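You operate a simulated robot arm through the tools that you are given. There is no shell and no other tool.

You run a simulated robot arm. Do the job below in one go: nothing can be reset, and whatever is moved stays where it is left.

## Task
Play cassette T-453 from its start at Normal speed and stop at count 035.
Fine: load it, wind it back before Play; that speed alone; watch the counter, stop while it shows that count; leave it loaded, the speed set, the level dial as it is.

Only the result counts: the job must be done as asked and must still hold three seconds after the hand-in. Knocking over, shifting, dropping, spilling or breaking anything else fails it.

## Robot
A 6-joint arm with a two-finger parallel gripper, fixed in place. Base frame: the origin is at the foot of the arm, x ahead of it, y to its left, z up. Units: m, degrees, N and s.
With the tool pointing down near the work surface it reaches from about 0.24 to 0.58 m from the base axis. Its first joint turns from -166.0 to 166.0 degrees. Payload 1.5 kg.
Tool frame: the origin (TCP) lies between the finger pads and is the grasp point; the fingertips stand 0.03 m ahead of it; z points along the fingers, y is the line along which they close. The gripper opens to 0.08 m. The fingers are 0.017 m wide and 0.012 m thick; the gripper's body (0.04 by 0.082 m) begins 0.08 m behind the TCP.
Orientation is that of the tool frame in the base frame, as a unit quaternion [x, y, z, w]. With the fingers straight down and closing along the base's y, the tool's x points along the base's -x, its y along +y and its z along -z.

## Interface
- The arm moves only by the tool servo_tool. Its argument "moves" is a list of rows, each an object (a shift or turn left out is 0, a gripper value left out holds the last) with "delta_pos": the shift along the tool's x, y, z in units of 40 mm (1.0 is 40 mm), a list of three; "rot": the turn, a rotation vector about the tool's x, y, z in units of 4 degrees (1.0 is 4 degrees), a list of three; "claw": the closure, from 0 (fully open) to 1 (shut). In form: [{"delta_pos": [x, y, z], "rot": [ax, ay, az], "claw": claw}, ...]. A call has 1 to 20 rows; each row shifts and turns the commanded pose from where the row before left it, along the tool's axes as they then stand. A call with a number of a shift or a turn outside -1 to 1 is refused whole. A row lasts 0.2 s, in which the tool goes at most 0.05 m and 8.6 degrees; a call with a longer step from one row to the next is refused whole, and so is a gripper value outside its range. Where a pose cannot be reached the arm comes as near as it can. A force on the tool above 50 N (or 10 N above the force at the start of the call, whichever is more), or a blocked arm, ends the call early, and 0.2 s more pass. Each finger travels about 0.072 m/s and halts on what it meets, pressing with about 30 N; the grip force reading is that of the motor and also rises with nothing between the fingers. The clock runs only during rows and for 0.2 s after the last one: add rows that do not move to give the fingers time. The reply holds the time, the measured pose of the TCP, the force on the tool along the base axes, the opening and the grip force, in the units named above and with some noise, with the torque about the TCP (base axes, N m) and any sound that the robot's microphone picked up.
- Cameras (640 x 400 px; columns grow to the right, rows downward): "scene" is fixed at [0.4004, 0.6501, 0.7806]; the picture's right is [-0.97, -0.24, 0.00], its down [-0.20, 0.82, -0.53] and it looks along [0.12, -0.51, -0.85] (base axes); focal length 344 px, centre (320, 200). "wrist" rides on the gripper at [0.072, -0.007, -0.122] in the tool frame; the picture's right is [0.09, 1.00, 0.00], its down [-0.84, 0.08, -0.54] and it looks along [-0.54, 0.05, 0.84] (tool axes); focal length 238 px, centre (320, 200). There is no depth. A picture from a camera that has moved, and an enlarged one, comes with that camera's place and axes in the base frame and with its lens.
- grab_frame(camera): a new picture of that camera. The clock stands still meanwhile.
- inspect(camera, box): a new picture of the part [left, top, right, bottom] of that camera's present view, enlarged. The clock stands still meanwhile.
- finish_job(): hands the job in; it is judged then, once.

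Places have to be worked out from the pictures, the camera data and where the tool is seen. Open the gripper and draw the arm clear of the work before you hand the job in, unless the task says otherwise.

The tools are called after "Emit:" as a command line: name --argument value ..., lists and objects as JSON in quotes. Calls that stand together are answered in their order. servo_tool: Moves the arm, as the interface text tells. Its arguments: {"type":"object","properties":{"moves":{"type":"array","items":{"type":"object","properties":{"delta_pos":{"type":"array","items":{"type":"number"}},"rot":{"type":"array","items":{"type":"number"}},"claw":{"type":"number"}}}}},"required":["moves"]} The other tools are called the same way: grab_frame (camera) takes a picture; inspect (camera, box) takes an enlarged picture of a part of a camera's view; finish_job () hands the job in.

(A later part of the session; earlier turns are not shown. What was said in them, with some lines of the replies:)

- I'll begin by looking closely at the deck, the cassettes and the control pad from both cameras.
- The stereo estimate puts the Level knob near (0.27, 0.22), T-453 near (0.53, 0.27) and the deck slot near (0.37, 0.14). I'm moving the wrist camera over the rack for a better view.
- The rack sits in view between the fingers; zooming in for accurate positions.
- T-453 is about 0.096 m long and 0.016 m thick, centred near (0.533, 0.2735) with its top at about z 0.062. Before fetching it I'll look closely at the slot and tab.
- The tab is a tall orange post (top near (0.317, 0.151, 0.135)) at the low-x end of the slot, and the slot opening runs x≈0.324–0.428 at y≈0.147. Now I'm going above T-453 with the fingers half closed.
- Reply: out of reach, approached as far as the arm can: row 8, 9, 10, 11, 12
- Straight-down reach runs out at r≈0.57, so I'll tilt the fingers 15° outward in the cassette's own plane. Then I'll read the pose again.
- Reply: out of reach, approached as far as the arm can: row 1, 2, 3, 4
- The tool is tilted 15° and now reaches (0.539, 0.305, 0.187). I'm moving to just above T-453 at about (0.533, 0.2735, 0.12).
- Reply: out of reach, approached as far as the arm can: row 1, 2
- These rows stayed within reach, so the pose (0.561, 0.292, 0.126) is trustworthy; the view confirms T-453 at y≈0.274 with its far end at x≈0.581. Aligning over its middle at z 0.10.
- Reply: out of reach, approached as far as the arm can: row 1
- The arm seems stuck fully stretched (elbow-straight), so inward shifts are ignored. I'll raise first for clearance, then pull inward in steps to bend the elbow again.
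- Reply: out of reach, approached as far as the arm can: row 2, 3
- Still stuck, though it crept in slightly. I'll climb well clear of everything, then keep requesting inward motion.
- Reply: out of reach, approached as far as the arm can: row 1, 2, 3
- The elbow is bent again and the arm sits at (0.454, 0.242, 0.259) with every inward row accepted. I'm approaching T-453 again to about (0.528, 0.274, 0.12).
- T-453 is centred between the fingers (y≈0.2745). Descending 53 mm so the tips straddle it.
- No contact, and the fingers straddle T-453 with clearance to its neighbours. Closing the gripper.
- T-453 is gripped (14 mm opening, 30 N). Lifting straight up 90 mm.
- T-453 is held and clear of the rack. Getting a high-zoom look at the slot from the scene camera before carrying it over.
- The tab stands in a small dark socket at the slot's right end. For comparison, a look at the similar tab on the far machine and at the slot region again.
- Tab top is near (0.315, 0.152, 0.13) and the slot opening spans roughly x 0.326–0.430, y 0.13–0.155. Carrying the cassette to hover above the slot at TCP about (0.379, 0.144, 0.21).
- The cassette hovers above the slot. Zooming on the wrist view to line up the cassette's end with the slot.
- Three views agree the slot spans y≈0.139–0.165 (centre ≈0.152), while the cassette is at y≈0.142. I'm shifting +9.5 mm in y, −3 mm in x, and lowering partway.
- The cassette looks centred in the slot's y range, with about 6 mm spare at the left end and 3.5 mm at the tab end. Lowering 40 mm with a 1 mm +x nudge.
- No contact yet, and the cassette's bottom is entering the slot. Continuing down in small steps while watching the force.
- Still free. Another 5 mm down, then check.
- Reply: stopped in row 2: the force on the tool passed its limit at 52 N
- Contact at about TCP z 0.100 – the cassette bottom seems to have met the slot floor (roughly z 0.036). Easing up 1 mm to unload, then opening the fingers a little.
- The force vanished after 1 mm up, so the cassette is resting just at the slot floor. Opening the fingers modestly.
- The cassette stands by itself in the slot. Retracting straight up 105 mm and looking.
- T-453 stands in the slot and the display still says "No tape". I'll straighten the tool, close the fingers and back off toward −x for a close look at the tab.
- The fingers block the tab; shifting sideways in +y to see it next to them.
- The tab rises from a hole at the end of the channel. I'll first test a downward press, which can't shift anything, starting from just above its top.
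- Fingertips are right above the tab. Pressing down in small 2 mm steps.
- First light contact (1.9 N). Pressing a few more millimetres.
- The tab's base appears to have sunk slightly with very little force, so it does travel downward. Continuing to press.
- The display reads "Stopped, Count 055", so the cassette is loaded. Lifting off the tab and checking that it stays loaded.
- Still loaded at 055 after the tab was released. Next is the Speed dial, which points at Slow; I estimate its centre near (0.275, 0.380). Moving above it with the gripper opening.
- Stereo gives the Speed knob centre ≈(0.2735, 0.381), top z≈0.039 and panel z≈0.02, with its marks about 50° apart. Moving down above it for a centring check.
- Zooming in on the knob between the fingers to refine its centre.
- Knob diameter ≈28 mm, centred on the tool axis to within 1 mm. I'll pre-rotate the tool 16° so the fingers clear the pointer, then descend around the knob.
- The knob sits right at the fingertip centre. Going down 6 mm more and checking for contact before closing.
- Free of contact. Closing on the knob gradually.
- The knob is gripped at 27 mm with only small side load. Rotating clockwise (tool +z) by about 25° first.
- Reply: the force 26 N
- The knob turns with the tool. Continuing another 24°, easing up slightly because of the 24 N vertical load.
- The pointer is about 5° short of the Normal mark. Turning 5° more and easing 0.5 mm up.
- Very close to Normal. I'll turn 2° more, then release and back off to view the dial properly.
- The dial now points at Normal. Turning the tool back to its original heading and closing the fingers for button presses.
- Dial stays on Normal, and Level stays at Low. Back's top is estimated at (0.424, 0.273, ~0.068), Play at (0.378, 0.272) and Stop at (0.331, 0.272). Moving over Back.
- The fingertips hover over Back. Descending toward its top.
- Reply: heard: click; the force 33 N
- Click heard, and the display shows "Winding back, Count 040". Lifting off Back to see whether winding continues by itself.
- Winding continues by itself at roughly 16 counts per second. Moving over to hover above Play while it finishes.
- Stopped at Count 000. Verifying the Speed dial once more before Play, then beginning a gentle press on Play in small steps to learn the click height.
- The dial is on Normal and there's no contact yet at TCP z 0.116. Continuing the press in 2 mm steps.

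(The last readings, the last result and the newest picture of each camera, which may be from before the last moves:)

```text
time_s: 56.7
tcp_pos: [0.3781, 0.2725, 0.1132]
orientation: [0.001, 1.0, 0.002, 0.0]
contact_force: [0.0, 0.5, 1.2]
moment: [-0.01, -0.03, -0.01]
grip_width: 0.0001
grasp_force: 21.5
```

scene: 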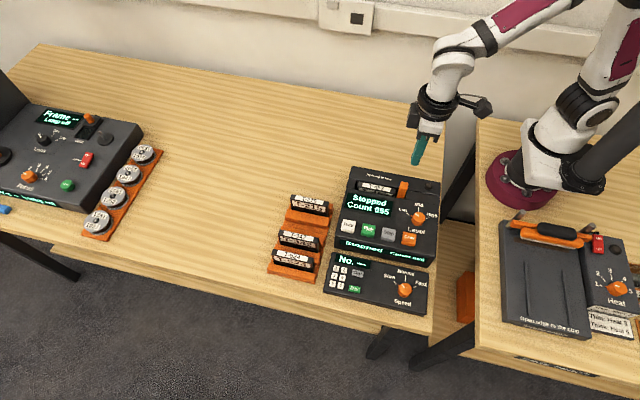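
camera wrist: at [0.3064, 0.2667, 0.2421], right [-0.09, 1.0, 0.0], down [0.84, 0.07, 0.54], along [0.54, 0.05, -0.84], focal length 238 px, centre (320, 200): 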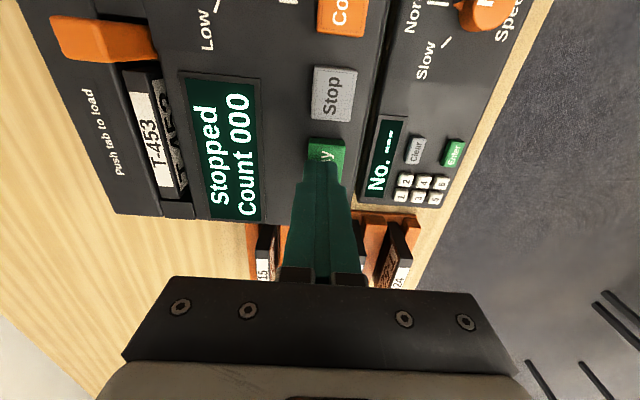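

Force is 1.2 N, so contact may be starting near TCP z 0.113. Another 2 mm.

Emit:
servo_tool --moves '[{"delta_pos": [0, 0, 0.05]}]'

Emit:
inspect --camera "scene" --box '[320, 180, 420, 260]'

```text
time_s: 57.1
tcp_pos: [0.3787, 0.2717, 0.1108]
orientation: [0.001, 1.0, 0.002, 0.0]
contact_force: [-0.1, 1.1, 2.3]
moment: [0.03, 0.03, 0.0]
grip_width: 0.0
grasp_force: 21.4
heard: click
```

```text
5.00 times, centred on (370, 220) of scene
camera zoom: at [0.4004, 0.6501, 0.7806], right [-0.97, -0.24, 0.0], down [-0.2, 0.82, -0.53], along [0.12, -0.51, -0.85], focal length 1718 px, centre (70, 100)
```

zoom: 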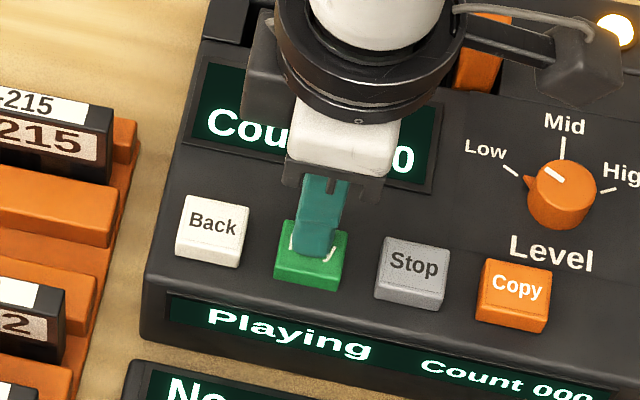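

Click – "Playing", Count 000 at t=57.1 s; the click comes near commanded TCP z 0.112. Lifting off and shifting over to hover above Stop.

Emit:
servo_tool --moves '[{"delta_pos": [0, 0, -0.3]}, {"delta_pos": [0.4, 0, 0]}, {"delta_pos": [0.4, 0, 0]}, {"delta_pos": [0.375, 0, 0.1]}]'

Emit:
inspect --camera "scene" --box '[320, 180, 420, 260]'

Emit:
grab_frame --camera "wrist"

```text
time_s: 58.1
tcp_pos: [0.3298, 0.2724, 0.1198]
orientation: [0.001, 1.0, 0.001, 0.0]
contact_force: [-0.6, 0.3, 0.1]
moment: [0.01, -0.01, -0.01]
grip_width: 0.0001
grasp_force: 20.9
```

```text
5.00 times, centred on (370, 220) of scene
camera zoom: at [0.4004, 0.6501, 0.7806], right [-0.97, -0.24, 0.0], down [-0.2, 0.82, -0.53], along [0.12, -0.51, -0.85], focal length 1718 px, centre (70, 100)
```

zoom: 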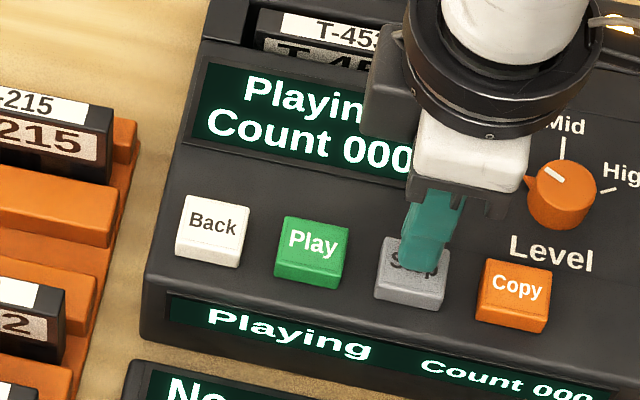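

```text
taken
camera wrist: at [0.2594, 0.2649, 0.2412], right [-0.09, 1.0, 0.0], down [0.84, 0.07, 0.54], along [0.54, 0.05, -0.84], focal length 238 px, centre (320, 200)
```

wrist: 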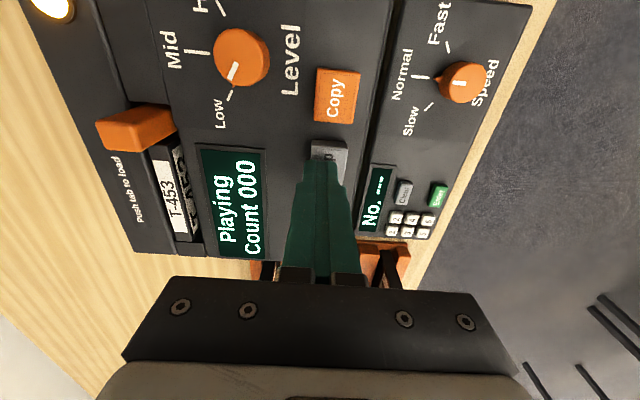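

Playing, still at Count 000, so the rate is slow. Waiting above Stop and measuring the count rate.

Emit:
servo_tool --moves '[{}, {}, {}, {}, {}, {}, {}, {}, {}, {}]'

Emit:
inspect --camera "scene" --box '[345, 230, 445, 270]'

```text
time_s: 60.3
tcp_pos: [0.3323, 0.2713, 0.1192]
orientation: [0.001, 1.0, 0.002, 0.0]
contact_force: [0.0, 0.0, 0.2]
moment: [0.0, -0.02, -0.01]
grip_width: 0.0
grasp_force: 21.3
```

```text
6.40 times, centred on (395, 250) of scene
camera zoom: at [0.4004, 0.6501, 0.7806], right [-0.97, -0.24, 0.0], down [-0.2, 0.82, -0.53], along [0.12, -0.51, -0.85], focal length 2199 px, centre (-160, -120)
```

zoom: 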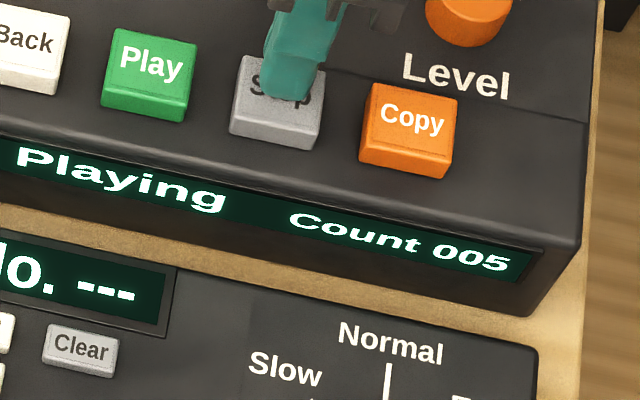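

Count 005 at t=60.3, roughly 2–2.7 counts per second. Measuring again.

Emit:
servo_tool --moves '[{}, {}, {}, {}, {}, {}, {}, {}, {}, {}, {}, {}, {}, {}, {}]'

Emit:
inspect --camera "scene" --box '[345, 230, 445, 270]'

```text
time_s: 63.5
tcp_pos: [0.3319, 0.2732, 0.1197]
orientation: [0.001, 1.0, 0.001, 0.001]
contact_force: [-1.1, 0.7, -0.7]
moment: [-0.03, 0.01, -0.01]
grip_width: 0.0
grasp_force: 21.3
```

```text
6.40 times, centred on (395, 250) of scene
camera zoom: at [0.4004, 0.6501, 0.7806], right [-0.97, -0.24, 0.0], down [-0.2, 0.82, -0.53], along [0.12, -0.51, -0.85], focal length 2199 px, centre (-160, -120)
```

zoom: 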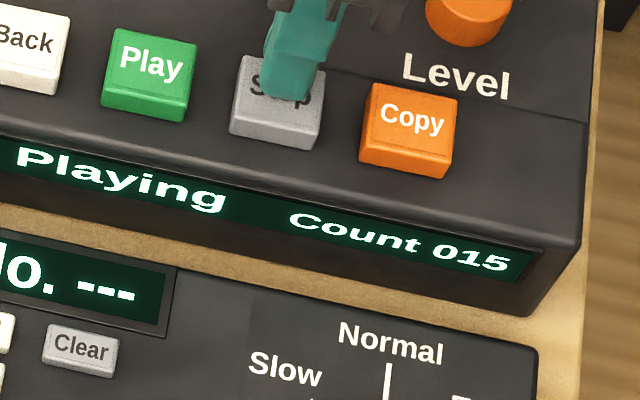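

015 at t=63.5, so about 3.1 counts/s (about 0.32 s each), with 035 expected near t≈70. Lowering to just above Stop's contact height and sampling again.

Emit:
servo_tool --moves '[{"delta_pos": [0, 0, 0.05]}, {"delta_pos": [0, 0, 0.055]}, {}, {}, {}, {}, {}, {}]'

Emit:
inspect --camera "scene" --box '[345, 230, 445, 270]'

```text
time_s: 65.3
tcp_pos: [0.3312, 0.272, 0.1177]
orientation: [0.0, 1.0, 0.002, -0.001]
contact_force: [-0.6, -0.3, -0.1]
moment: [0.04, -0.01, 0.0]
grip_width: 0.0
grasp_force: 21.5
```

```text
6.40 times, centred on (395, 250) of scene
camera zoom: at [0.4004, 0.6501, 0.7806], right [-0.97, -0.24, 0.0], down [-0.2, 0.82, -0.53], along [0.12, -0.51, -0.85], focal length 2199 px, centre (-160, -120)
```

zoom: 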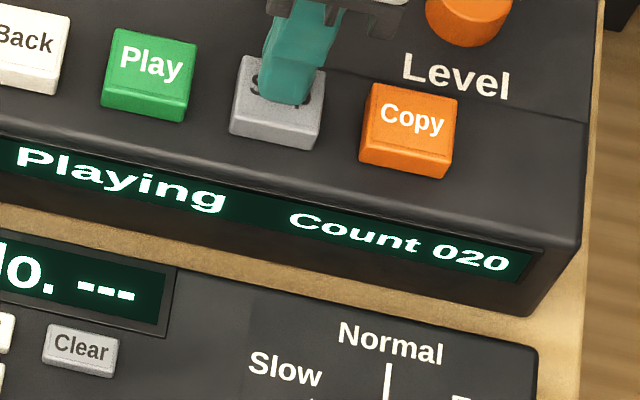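

Count 020 at t=65.3. Sampling in 0.4 s steps to pin down the phase.

Emit:
servo_tool --moves '[{}]'

Emit:
inspect --camera "scene" --box '[345, 230, 445, 270]'

```text
time_s: 65.7
tcp_pos: [0.3315, 0.2724, 0.1157]
orientation: [0.001, 1.0, 0.002, 0.0]
contact_force: [0.0, -0.1, -0.7]
moment: [0.02, -0.02, 0.01]
grip_width: 0.0
grasp_force: 21.3
```

```text
6.40 times, centred on (395, 250) of scene
camera zoom: at [0.4004, 0.6501, 0.7806], right [-0.97, -0.24, 0.0], down [-0.2, 0.82, -0.53], along [0.12, -0.51, -0.85], focal length 2199 px, centre (-160, -120)
```

zoom: 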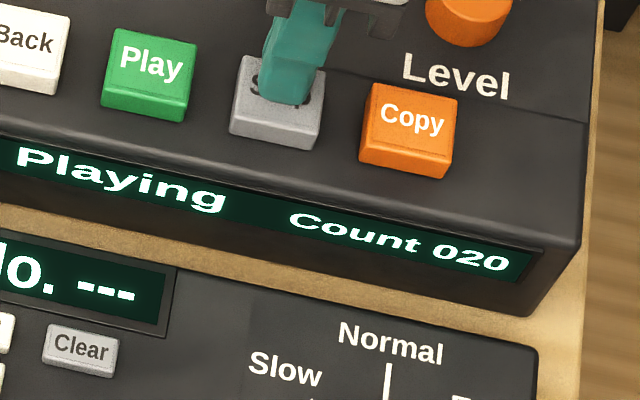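

The counter steps by fives (000, 005, 015, 020…), so 035 should show for about 1.8–2 s. Continuing to watch in short waits.

Emit:
servo_tool --moves '[{}, {}, {}, {}, {}, {}]'

Emit:
inspect --camera "scene" --box '[345, 230, 445, 270]'

```text
time_s: 67.1
tcp_pos: [0.332, 0.271, 0.1153]
orientation: [0.001, 1.0, 0.002, -0.001]
contact_force: [-0.6, -0.5, -0.2]
moment: [0.0, -0.01, 0.0]
grip_width: 0.0
grasp_force: 21.3
```

```text
6.40 times, centred on (395, 250) of scene
camera zoom: at [0.4004, 0.6501, 0.7806], right [-0.97, -0.24, 0.0], down [-0.2, 0.82, -0.53], along [0.12, -0.51, -0.85], focal length 2199 px, centre (-160, -120)
```

zoom: 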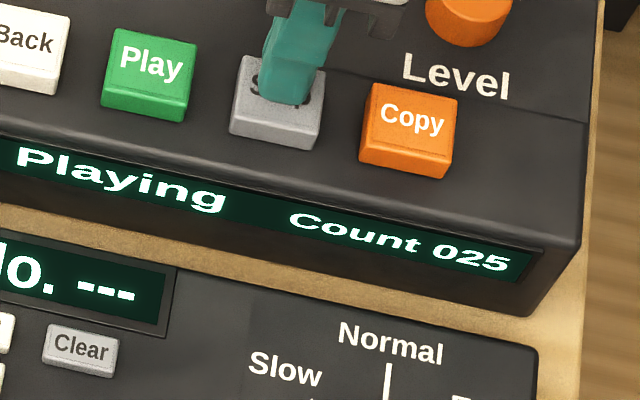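

025 at t=67.1, as expected. Waiting another 1.4 s.

Emit:
servo_tool --moves '[{}, {}, {}, {}, {}, {}]'

Emit:
inspect --camera "scene" --box '[345, 230, 445, 270]'

```text
time_s: 68.5
tcp_pos: [0.3325, 0.2714, 0.1154]
orientation: [0.001, 1.0, 0.001, 0.001]
contact_force: [0.6, 0.2, 0.9]
moment: [-0.04, -0.01, 0.01]
grip_width: 0.0002
grasp_force: 21.2
```

```text
6.40 times, centred on (395, 250) of scene
camera zoom: at [0.4004, 0.6501, 0.7806], right [-0.97, -0.24, 0.0], down [-0.2, 0.82, -0.53], along [0.12, -0.51, -0.85], focal length 2199 px, centre (-160, -120)
```

zoom: 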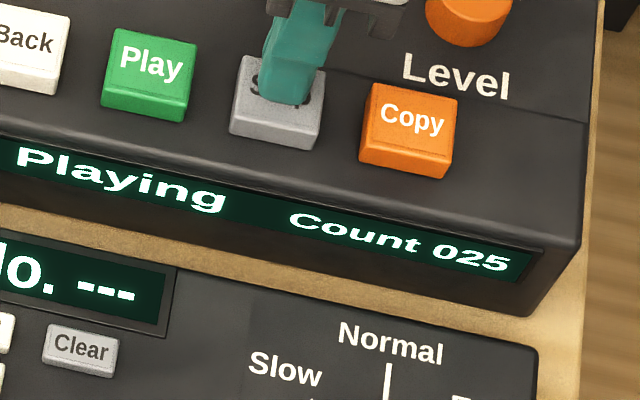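

Still 025 at 68.5, so each step lasts about 2 s and 035 should appear near t≈70.9. Waiting to 70.5.

Emit:
servo_tool --moves '[{}, {}, {}, {}, {}, {}, {}, {}, {}]'

Emit:
inspect --camera "scene" --box '[345, 230, 445, 270]'

```text
time_s: 70.5
tcp_pos: [0.3306, 0.273, 0.1162]
orientation: [0.001, 1.0, 0.002, 0.0]
contact_force: [-0.4, -0.1, 0.3]
moment: [-0.02, 0.01, 0.04]
grip_width: 0.0003
grasp_force: 21.7
```

```text
6.40 times, centred on (395, 250) of scene
camera zoom: at [0.4004, 0.6501, 0.7806], right [-0.97, -0.24, 0.0], down [-0.2, 0.82, -0.53], along [0.12, -0.51, -0.85], focal length 2199 px, centre (-160, -120)
```

zoom: 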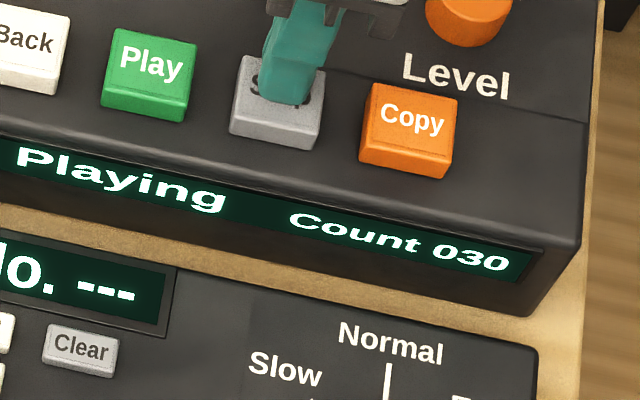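

030 at t=70.5; the next step should be 035 within half a second. Waiting 0.6 s.

Emit:
servo_tool --moves '[{}, {}]'

Emit:
inspect --camera "scene" --box '[345, 230, 445, 270]'

```text
time_s: 71.1
tcp_pos: [0.3306, 0.2715, 0.1147]
orientation: [0.001, 1.0, 0.002, -0.001]
contact_force: [0.1, -0.4, 0.5]
moment: [0.03, -0.01, 0.05]
grip_width: 0.0001
grasp_force: 21.0
```

```text
6.40 times, centred on (395, 250) of scene
camera zoom: at [0.4004, 0.6501, 0.7806], right [-0.97, -0.24, 0.0], down [-0.2, 0.82, -0.53], along [0.12, -0.51, -0.85], focal length 2199 px, centre (-160, -120)
```

zoom: 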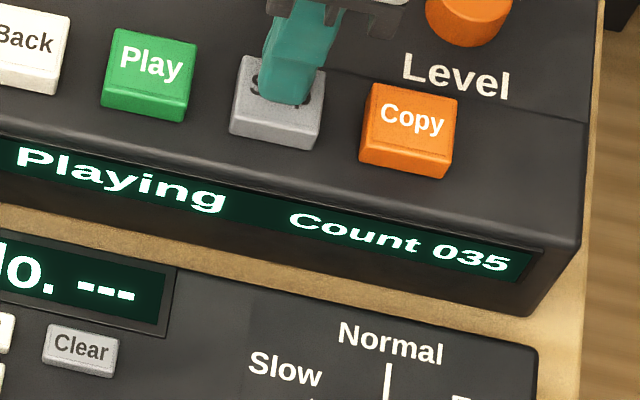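

The display shows 035 – pressing Stop now with a quick 6 mm press.

Emit:
servo_tool --moves '[{"delta_pos": [0, 0, 0.16]}]'

Emit:
inspect --camera "scene" --box '[345, 230, 445, 270]'

```text
time_s: 71.5
tcp_pos: [0.3318, 0.2721, 0.1102]
orientation: [0.002, 1.0, 0.002, 0.0]
contact_force: [-1.8, -0.8, 6.5]
moment: [0.02, 0.09, 0.02]
grip_width: 0.0
grasp_force: 21.2
heard: click
```

```text
6.40 times, centred on (395, 250) of scene
camera zoom: at [0.4004, 0.6501, 0.7806], right [-0.97, -0.24, 0.0], down [-0.2, 0.82, -0.53], along [0.12, -0.51, -0.85], focal length 2199 px, centre (-160, -120)
```

zoom: 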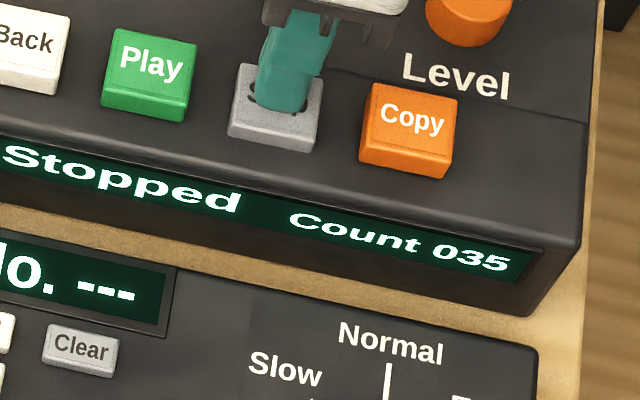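

Stopped at Count 035 with a click. Lifting straight up off Stop, clearing the work, and opening the gripper.

Emit:
servo_tool --moves '[{"delta_pos": [0, 0, -0.5]}, {"delta_pos": [0, 0, -1.0]}, {"delta_pos": [0, 0, -1.0]}, {"delta_pos": [0, 0, -1.0]}, {"delta_pos": [0, 0, -1.0]}, {"delta_pos": [0.3, 0, -0.6], "claw": 0.0}, {"delta_pos": [0.3, -0.5, 0]}, {"delta_pos": [0.3, -0.8, 0]}, {"delta_pos": [0.2, -0.8, 0]}, {}, {}, {}]'

Emit:
grab_frame --camera "scene"

Emit:
inspect --camera "scene" --box '[320, 150, 450, 240]'

Emit:
inspect --camera "scene" --box '[250, 180, 450, 320]'

```text
time_s: 74.1
tcp_pos: [0.2875, 0.1871, 0.3117]
orientation: [0.001, 1.0, 0.002, 0.001]
contact_force: [-0.1, 0.7, 0.0]
moment: [0.02, 0.02, 0.0]
grip_width: 0.08
grasp_force: 0.1
```

```text
taken
```

scene: 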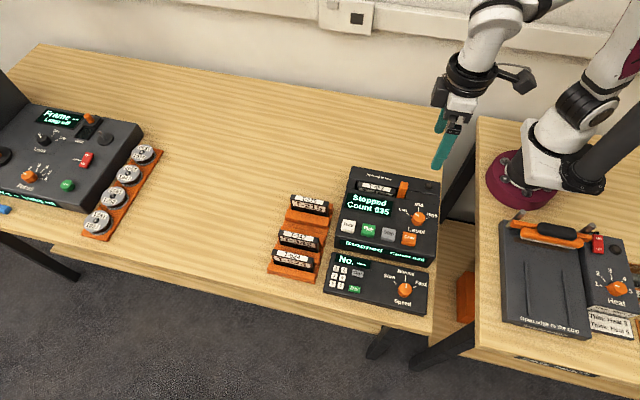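

```text
4.44 times, centred on (385, 195) of scene
camera zoom: at [0.4004, 0.6501, 0.7806], right [-0.97, -0.24, 0.0], down [-0.2, 0.82, -0.53], along [0.12, -0.51, -0.85], focal length 1527 px, centre (31, 222)
```

zoom: 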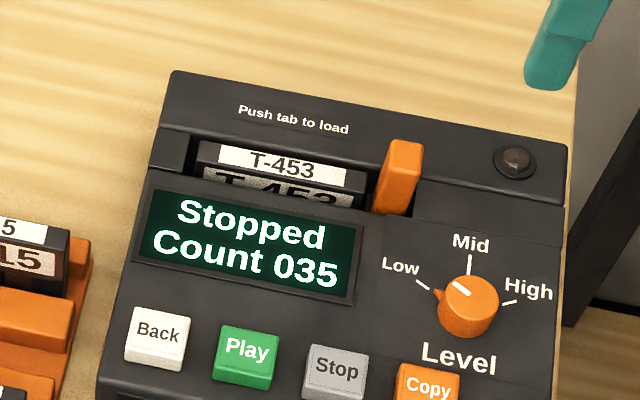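

```text
2.86 times, centred on (350, 250) of scene
camera zoom: at [0.4004, 0.6501, 0.7806], right [-0.97, -0.24, 0.0], down [-0.2, 0.82, -0.53], along [0.12, -0.51, -0.85], focal length 982 px, centre (234, 57)
```

zoom: 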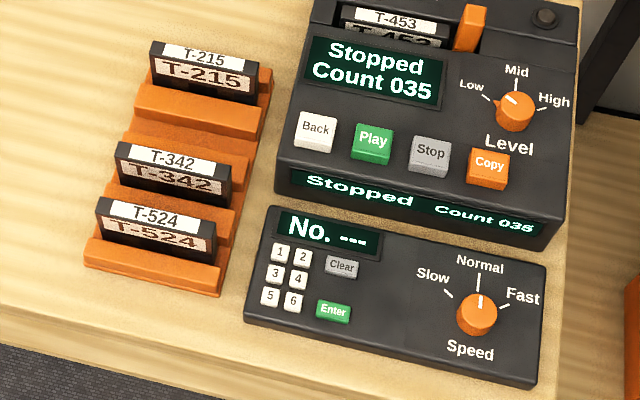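

The deck shows "Stopped, Count 035" with T-453 loaded. Speed is on Normal, Level is unchanged at Low, the other cassettes are undisturbed, and the arm is clear with its gripper open. Handing in.

Emit:
finish_job

```text
The job is handed in.
```

I played cassette T-453 from count 000 at Normal speed and stopped it while the counter showed 035. I've handed the job in, but the result hasn't come back.

- **Loading:** T-453 went into the slot and I pressed the tab down to load it. It came up at count 055, so I wound it back to 000 before pressing Play.
- **Speed:** I turned the Speed dial from Slow to Normal before playing, and it is still on Normal.
- **Stop:** The counter moves in steps of five. I pressed Stop while it showed 035, and a final check about three seconds later still read "Stopped, Count 035".
- **Left as found:** The Level dial is still at Low. The other three cassettes are still standing in the rack, and the arm is clear with the gripper open.

Lowering the cassette, it met the bottom of the slot hard enough (52 N) to trip the force limit. I backed off, and it loaded and played normally afterwards.
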